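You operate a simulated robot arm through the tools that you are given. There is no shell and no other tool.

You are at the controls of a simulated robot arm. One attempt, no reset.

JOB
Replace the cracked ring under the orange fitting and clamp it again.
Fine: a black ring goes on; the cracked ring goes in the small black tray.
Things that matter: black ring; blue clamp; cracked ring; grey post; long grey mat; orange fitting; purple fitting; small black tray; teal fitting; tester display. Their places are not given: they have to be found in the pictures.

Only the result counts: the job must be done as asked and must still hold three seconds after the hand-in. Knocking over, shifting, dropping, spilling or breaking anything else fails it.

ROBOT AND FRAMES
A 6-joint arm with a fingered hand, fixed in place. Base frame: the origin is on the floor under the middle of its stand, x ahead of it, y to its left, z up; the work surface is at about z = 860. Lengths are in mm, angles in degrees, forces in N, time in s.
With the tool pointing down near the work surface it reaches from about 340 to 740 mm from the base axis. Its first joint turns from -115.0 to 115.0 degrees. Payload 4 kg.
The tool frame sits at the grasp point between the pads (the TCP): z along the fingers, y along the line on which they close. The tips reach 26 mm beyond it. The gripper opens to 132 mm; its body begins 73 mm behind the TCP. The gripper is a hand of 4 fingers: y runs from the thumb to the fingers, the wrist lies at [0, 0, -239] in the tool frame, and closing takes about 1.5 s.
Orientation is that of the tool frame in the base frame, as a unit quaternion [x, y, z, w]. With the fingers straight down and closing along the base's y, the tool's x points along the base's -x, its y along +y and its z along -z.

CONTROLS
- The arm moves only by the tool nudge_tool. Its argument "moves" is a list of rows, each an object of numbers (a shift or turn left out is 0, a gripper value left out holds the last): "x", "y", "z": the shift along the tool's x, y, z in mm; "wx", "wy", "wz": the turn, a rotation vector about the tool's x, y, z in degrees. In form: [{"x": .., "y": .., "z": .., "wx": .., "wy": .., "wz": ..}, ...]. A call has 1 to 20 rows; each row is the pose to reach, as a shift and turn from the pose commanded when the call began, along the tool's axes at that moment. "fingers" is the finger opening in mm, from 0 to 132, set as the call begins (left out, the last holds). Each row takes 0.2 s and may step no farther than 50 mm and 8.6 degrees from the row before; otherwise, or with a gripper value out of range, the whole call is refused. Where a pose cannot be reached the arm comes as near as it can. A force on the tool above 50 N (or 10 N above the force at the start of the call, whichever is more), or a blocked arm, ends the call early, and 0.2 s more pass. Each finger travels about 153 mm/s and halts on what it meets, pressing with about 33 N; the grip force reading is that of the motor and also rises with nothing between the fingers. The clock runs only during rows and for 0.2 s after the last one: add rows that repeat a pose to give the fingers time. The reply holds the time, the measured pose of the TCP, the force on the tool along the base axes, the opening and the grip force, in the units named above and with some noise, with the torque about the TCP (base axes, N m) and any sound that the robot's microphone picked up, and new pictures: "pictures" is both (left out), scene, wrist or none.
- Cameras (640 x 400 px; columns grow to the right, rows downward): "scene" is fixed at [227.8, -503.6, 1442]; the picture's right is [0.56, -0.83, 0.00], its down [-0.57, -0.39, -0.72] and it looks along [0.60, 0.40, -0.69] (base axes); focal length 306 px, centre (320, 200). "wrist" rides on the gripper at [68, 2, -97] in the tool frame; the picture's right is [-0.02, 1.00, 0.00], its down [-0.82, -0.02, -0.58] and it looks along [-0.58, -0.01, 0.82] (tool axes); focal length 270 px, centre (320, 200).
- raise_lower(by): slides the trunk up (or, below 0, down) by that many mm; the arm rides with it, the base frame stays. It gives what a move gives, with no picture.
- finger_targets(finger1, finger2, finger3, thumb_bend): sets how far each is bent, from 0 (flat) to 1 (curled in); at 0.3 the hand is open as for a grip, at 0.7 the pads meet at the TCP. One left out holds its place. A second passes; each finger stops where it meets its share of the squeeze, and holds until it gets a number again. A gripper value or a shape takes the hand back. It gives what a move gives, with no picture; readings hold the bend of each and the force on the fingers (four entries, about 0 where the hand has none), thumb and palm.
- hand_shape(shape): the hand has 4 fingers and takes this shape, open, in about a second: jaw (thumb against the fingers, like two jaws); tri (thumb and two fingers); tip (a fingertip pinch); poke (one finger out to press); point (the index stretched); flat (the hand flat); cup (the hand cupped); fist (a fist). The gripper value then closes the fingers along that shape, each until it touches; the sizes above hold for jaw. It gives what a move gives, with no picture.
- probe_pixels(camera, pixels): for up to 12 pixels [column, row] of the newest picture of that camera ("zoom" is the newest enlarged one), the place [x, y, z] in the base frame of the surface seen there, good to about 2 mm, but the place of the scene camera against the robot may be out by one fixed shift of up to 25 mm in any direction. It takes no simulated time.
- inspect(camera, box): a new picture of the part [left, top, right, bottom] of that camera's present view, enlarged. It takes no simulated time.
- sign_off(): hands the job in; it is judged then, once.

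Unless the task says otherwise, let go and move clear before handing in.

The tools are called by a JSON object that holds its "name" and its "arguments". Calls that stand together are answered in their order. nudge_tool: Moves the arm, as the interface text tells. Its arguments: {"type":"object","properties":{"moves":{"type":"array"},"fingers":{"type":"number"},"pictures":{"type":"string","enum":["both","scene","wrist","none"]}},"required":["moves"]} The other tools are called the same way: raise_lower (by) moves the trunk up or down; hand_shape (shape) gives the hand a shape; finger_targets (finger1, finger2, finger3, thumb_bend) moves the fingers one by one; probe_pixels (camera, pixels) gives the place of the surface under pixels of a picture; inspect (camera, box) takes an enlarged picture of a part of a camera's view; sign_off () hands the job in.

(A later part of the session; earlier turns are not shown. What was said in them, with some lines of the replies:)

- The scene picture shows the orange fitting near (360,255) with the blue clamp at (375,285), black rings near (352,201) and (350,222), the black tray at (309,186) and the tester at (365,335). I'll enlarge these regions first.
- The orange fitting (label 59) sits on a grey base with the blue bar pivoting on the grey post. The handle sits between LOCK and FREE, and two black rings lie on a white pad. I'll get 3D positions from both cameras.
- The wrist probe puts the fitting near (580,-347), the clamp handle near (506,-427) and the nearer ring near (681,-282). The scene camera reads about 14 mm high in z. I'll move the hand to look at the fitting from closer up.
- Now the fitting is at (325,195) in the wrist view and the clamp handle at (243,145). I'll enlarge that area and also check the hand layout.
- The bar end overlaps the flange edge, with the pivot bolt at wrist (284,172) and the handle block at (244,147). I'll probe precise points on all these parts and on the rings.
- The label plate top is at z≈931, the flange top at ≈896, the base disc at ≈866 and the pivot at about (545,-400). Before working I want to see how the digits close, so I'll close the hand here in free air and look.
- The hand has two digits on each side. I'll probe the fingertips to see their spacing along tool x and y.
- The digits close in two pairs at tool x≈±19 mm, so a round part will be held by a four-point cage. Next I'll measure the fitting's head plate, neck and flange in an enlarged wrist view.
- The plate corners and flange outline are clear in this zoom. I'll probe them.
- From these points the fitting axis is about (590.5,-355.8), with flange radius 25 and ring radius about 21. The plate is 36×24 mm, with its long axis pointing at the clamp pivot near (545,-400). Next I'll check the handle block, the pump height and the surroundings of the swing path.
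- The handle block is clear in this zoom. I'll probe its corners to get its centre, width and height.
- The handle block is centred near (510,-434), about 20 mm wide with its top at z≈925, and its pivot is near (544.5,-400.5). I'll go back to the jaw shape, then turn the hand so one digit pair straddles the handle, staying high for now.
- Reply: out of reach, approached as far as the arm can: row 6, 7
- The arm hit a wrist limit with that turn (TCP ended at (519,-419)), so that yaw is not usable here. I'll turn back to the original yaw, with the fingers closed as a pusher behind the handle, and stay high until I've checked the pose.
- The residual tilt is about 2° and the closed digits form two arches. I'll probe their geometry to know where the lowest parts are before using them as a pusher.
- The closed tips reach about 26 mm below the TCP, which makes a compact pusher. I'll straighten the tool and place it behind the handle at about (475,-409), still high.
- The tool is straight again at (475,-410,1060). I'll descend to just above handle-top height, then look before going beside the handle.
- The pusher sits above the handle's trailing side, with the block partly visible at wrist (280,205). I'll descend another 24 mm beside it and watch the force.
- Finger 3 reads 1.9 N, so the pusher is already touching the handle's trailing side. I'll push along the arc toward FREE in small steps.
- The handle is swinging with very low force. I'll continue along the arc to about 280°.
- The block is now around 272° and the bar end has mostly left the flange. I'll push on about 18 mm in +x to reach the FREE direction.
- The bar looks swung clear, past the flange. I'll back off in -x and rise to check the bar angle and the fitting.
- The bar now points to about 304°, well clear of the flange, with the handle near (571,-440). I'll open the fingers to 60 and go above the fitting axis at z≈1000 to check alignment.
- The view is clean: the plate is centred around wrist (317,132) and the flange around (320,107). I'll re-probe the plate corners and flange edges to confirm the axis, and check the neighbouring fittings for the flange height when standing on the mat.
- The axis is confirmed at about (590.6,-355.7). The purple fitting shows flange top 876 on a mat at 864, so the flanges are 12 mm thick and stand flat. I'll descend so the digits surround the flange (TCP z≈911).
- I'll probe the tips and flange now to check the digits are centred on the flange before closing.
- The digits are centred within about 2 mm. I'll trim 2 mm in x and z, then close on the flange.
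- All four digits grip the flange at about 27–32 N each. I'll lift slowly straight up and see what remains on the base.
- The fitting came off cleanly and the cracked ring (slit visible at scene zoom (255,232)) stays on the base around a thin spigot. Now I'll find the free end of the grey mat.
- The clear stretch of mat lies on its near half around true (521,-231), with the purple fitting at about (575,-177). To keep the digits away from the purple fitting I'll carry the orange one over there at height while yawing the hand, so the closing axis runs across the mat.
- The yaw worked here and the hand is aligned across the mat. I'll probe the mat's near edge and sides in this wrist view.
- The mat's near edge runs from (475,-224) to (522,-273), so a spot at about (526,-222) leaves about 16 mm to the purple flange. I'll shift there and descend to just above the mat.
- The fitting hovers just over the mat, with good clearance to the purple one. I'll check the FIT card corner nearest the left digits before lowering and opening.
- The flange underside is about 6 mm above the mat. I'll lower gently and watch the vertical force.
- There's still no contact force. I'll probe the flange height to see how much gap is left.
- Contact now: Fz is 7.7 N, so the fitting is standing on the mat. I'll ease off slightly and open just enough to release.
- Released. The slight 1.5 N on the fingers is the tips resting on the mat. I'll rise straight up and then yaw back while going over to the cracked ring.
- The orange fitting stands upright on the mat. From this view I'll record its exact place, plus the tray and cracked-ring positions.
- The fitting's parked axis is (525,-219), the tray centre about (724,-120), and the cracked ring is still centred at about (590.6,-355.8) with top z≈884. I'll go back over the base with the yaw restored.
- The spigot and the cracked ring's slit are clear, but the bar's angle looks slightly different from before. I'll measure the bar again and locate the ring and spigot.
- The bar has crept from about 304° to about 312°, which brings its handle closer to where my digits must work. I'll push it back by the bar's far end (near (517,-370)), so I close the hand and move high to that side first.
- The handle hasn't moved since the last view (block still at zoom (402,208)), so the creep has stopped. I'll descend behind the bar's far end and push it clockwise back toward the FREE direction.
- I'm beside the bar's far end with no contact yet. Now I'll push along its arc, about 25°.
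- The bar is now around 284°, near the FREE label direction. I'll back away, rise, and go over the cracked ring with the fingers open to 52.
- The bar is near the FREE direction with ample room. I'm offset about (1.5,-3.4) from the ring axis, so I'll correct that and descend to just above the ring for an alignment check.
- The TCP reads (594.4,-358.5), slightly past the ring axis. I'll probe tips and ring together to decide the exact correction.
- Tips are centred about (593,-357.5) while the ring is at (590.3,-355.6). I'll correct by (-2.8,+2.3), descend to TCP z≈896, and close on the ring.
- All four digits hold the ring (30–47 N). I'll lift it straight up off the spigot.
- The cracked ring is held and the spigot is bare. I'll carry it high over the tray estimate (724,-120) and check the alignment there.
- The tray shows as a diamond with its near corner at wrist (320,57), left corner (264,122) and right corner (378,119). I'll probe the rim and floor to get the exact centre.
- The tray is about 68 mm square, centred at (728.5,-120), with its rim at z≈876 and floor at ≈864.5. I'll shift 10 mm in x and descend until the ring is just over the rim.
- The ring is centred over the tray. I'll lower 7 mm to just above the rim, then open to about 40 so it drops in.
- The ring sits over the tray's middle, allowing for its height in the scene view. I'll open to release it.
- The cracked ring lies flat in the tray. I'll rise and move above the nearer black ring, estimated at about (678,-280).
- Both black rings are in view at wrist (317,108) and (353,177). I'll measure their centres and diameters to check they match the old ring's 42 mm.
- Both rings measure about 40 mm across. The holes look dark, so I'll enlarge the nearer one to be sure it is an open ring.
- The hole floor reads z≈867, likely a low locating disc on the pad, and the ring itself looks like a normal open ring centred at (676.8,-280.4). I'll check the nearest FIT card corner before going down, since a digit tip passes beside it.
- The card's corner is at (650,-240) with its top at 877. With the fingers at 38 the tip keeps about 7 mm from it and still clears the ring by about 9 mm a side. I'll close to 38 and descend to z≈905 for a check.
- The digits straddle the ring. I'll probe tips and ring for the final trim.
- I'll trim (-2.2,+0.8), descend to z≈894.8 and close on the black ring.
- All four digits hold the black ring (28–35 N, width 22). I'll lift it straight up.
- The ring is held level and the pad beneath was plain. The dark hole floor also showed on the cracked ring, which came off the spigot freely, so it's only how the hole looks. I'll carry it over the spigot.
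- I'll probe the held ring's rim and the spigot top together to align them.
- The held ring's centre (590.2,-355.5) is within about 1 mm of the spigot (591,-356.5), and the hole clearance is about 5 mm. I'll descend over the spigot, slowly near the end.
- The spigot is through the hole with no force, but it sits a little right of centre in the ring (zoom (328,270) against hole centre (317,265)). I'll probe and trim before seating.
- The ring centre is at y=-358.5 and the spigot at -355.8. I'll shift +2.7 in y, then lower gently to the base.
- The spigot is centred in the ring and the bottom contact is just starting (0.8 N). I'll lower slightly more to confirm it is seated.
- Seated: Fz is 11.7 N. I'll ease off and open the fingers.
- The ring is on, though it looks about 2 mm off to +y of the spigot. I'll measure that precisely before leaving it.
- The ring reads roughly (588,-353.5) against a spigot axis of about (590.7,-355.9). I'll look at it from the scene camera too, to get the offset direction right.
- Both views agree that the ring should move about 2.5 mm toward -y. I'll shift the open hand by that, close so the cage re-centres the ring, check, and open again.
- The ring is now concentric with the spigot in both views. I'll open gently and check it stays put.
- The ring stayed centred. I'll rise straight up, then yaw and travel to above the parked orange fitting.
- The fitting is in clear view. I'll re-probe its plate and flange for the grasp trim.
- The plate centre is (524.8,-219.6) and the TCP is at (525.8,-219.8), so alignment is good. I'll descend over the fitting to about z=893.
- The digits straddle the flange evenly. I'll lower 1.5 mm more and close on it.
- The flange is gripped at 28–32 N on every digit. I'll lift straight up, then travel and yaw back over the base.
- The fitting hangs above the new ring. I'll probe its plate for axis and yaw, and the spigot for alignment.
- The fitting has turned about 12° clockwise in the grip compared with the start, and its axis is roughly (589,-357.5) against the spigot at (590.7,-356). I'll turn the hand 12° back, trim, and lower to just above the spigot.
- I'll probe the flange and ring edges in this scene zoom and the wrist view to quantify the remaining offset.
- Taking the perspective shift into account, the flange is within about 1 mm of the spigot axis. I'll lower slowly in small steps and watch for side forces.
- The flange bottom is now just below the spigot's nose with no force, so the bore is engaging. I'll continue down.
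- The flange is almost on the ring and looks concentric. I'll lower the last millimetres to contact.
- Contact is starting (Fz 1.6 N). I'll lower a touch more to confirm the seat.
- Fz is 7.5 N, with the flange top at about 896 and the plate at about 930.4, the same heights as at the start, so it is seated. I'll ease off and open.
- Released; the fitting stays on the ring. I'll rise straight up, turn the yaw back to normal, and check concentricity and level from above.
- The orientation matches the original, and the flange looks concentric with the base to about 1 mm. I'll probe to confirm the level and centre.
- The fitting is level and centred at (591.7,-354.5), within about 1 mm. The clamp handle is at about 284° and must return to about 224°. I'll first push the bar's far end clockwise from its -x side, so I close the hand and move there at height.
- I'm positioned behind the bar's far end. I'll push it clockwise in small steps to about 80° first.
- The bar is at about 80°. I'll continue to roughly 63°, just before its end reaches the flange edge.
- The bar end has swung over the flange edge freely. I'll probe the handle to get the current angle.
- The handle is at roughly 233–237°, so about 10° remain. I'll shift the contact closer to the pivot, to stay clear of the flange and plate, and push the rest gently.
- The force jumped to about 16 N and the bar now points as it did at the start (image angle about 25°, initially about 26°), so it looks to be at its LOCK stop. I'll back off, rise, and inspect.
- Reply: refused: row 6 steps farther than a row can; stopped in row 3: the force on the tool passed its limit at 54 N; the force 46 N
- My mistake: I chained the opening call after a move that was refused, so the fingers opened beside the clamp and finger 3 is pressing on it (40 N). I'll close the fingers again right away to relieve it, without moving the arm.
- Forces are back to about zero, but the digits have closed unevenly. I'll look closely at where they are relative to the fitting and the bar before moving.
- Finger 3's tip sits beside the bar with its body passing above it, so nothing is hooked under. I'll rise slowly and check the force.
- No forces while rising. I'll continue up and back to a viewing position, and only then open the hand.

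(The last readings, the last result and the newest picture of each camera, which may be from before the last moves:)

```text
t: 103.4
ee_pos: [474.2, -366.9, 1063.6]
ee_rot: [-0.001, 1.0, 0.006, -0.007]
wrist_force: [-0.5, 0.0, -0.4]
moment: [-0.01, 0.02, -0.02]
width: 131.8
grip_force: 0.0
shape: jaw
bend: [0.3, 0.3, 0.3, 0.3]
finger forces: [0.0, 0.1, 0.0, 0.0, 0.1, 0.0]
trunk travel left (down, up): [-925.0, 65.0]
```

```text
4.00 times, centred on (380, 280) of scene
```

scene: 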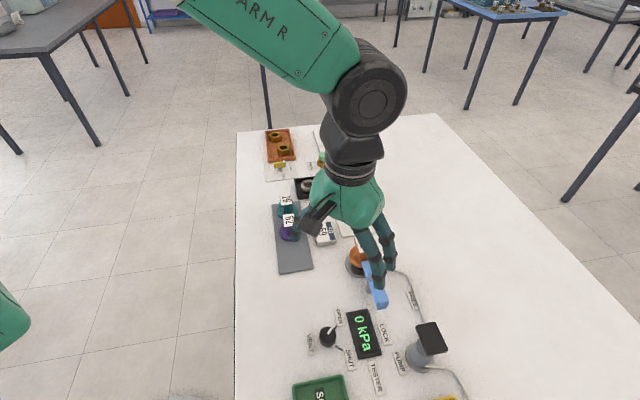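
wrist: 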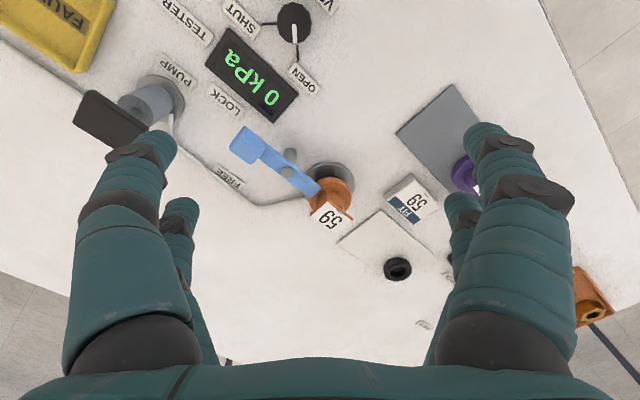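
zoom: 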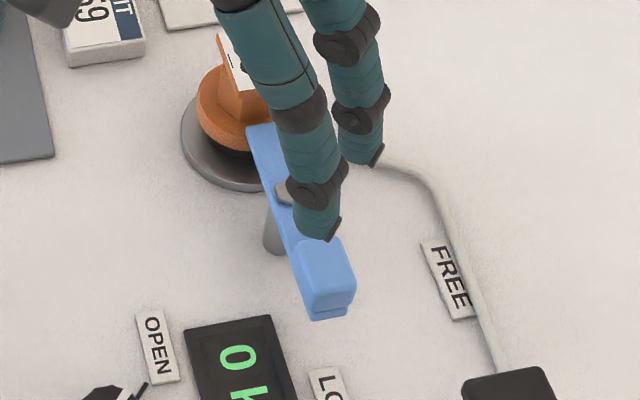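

The clamp bar now matches its starting picture (bolt, handle and end all line up within about 1°) and its end overlaps the orange flange. I'll verify the fitting's centre and level and the bar height precisely.

{"name": "inspect", "arguments": {"camera": "wrist", "box": [290, 150, 370, 240]}}

{"name": "probe_pixels", "arguments": {"camera": "wrist", "pixels": [[286, 172], [245, 147], [312, 190], [328, 206], [349, 220], [312, 215], [332, 231], [330, 218], [333, 178], [312, 196], [351, 192], [300, 178]]}}

```text
4.44 times, centred on (330, 195) of wrist
```

zoom: 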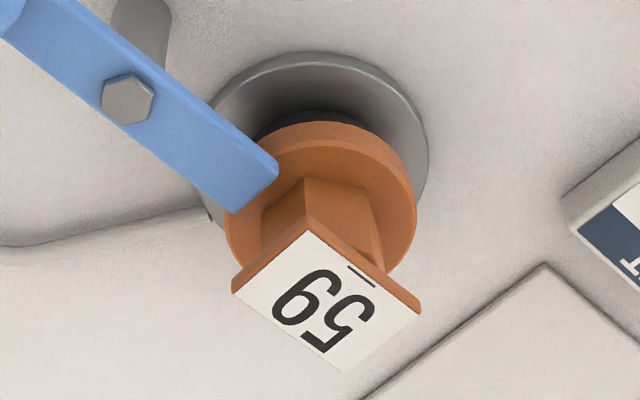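

```text
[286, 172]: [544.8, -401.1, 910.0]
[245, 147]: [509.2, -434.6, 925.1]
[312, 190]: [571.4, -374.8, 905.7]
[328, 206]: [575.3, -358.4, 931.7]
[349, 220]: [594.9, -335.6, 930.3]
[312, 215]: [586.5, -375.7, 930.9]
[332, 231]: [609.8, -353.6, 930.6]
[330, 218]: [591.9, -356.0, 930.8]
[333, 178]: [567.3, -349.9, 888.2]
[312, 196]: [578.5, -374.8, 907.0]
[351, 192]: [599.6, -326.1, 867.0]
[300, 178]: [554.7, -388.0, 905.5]
```

The bar is at 223° (224° at the start) with its top at z=905.7, and the plate centre is (590.7,-355.7) and level. All of this matches the starting state. I'll move the hand well clear and check the whole bench.

{"name": "nudge_tool", "arguments": {"moves": [{"z": -45}, {"z": -90}, {"z": -135}, {"x": 10, "y": 40, "z": -138}, {"x": 20, "y": 80, "z": -138}, {"x": 28, "y": 120, "z": -138}, {"x": 28, "y": 160, "z": -138}, {"x": 28, "y": 178, "z": -138}, {"x": 28, "y": 178, "z": -138}]}}

{"name": "inspect", "arguments": {"camera": "scene", "box": [300, 230, 460, 330]}}

{"name": "inspect", "arguments": {"camera": "scene", "box": [240, 120, 400, 220]}}

{"name": "inspect", "arguments": {"camera": "scene", "box": [260, 180, 400, 270]}}

{"name": "inspect", "arguments": {"camera": "scene", "box": [335, 235, 395, 275]}}

{"name": "inspect", "arguments": {"camera": "scene", "box": [280, 300, 480, 400]}}

```text
t: 105.4
ee_pos: [447.3, -191.9, 1203.3]
ee_rot: [0.0, 1.0, 0.007, -0.008]
wrist_force: [0.2, -0.3, 0.7]
moment: [0.02, -0.01, 0.0]
width: 132.0
grip_force: 0.1
shape: jaw
bend: [0.3, 0.3, 0.3, 0.3]
finger forces: [0.0, 0.0, 0.0, 0.1, 0.0, 0.0]
trunk travel left (down, up): [-925.0, 65.0]
```

scene: 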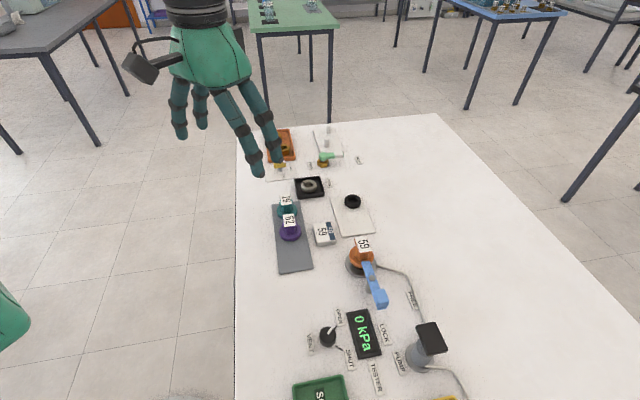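
wrist: 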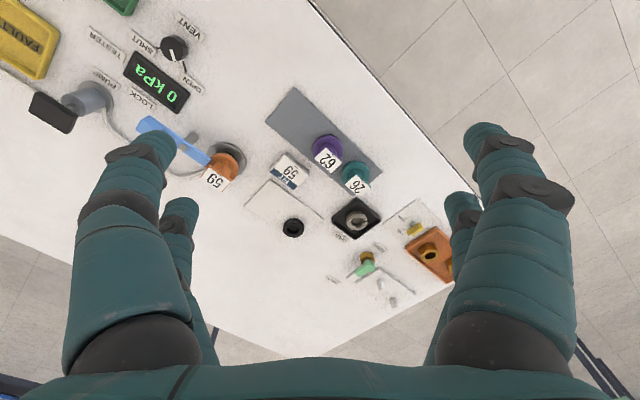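

```text
4.00 times, centred on (380, 280) of scene
```

zoom: 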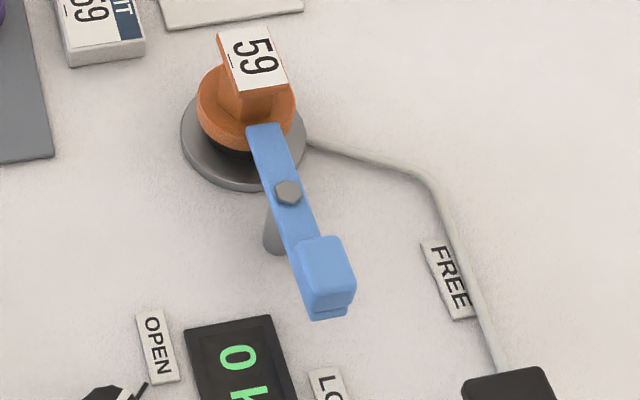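

```text
4.00 times, centred on (320, 170) of scene
```

zoom: 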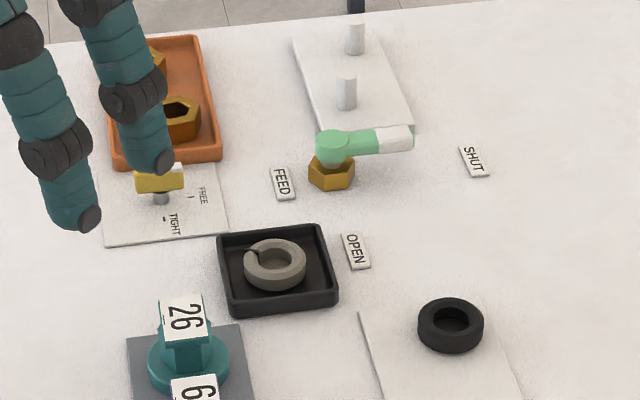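

```text
4.44 times, centred on (330, 225) of scene
```

zoom: 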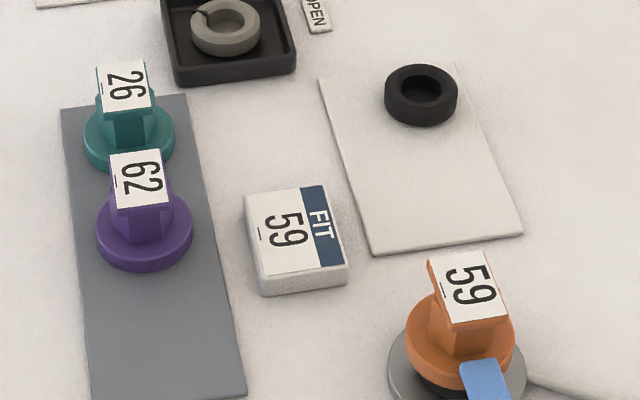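

```text
10.00 times, centred on (365, 255) of scene
```

zoom: 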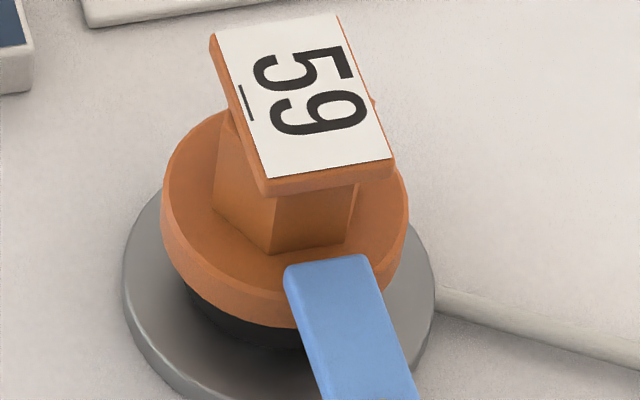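

```text
3.20 times, centred on (380, 350) of scene
```

zoom: 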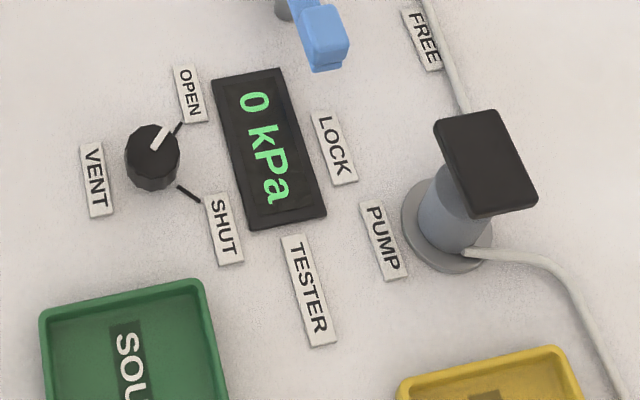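

Everything matches the start: the FIT card, the teal and purple fittings, the spare ring and the tester haven't moved, and the black ring shows under the flange. Since the bar crept once earlier, I'll wait a few seconds and confirm it holds before handing in.

{"name": "nudge_tool", "arguments": {"moves": [{"z": 0}, {"z": 0}, {"z": 0}, {"z": 0}, {"z": 0}, {"z": 0}, {"z": 0}, {"z": 0}, {"z": 0}, {"z": 0}, {"z": 0}, {"z": 0}, {"z": 0}, {"z": 0}, {"z": 0}, {"z": 0}, {"z": 0}, {"z": 0}, {"z": 0}, {"z": 0}], "pictures": "scene"}}

{"name": "inspect", "arguments": {"camera": "scene", "box": [300, 230, 460, 330]}}

{"name": "inspect", "arguments": {"camera": "scene", "box": [335, 235, 395, 275]}}

```text
t: 109.6
ee_pos: [447.6, -190.0, 1204.2]
ee_rot: [-0.001, 1.0, 0.006, -0.007]
wrist_force: [-0.5, -1.1, -0.3]
moment: [0.01, 0.02, 0.0]
width: 132.0
grip_force: 0.1
shape: jaw
bend: [0.3, 0.3, 0.3, 0.3]
finger forces: [0.0, 0.0, 0.1, 0.1, 0.0, 0.0]
trunk travel left (down, up): [-925.0, 65.0]
```

scene: 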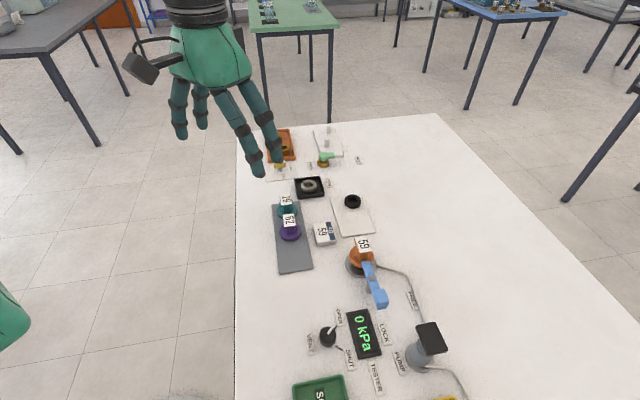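

```text
4.00 times, centred on (380, 280) of scene
```

zoom: 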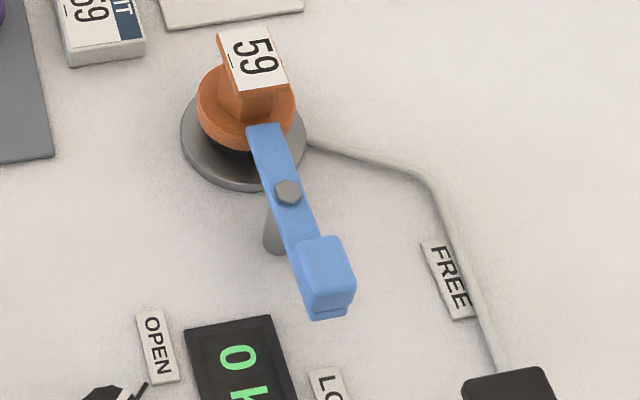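

```text
10.00 times, centred on (365, 255) of scene
```

zoom: 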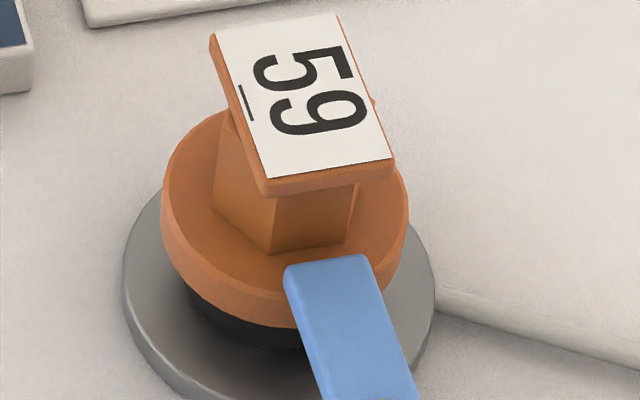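

After four more seconds nothing has moved. The bar end is still on the flange at zoom (325,265), the black ring is under it, the cracked ring is in the tray, and the hand is open and clear. I'm handing in.

{"name": "sign_off", "arguments": {}}

```text
The job is handed in.
```

The black ring is on the spigot under the orange fitting, and the clamp is back at LOCK. The cracked ring lies flat in the small black tray.

- **Fitting and clamp:** the fitting sits level and within about 1 mm of its starting place. The clamp bar is within about 1° of its starting angle, with its end over the flange. Neither had moved when I checked again four seconds later.
- **Seal not tested:** I left the vent open and the tester at 0 kPa, because a pressure check wasn't part of the job.
- **One mishap:** after closing the clamp, my back-off move was refused and the hand opened beside the bar. It pressed on the bar (40 N on one finger) until the force limit stopped it. I closed the hand, backed away and re-checked: the bar, fitting and post were all where they should be.
- **Everything else:** the FIT card, the teal and purple fittings, the spare black ring and the tester look unmoved in the before and after pictures.
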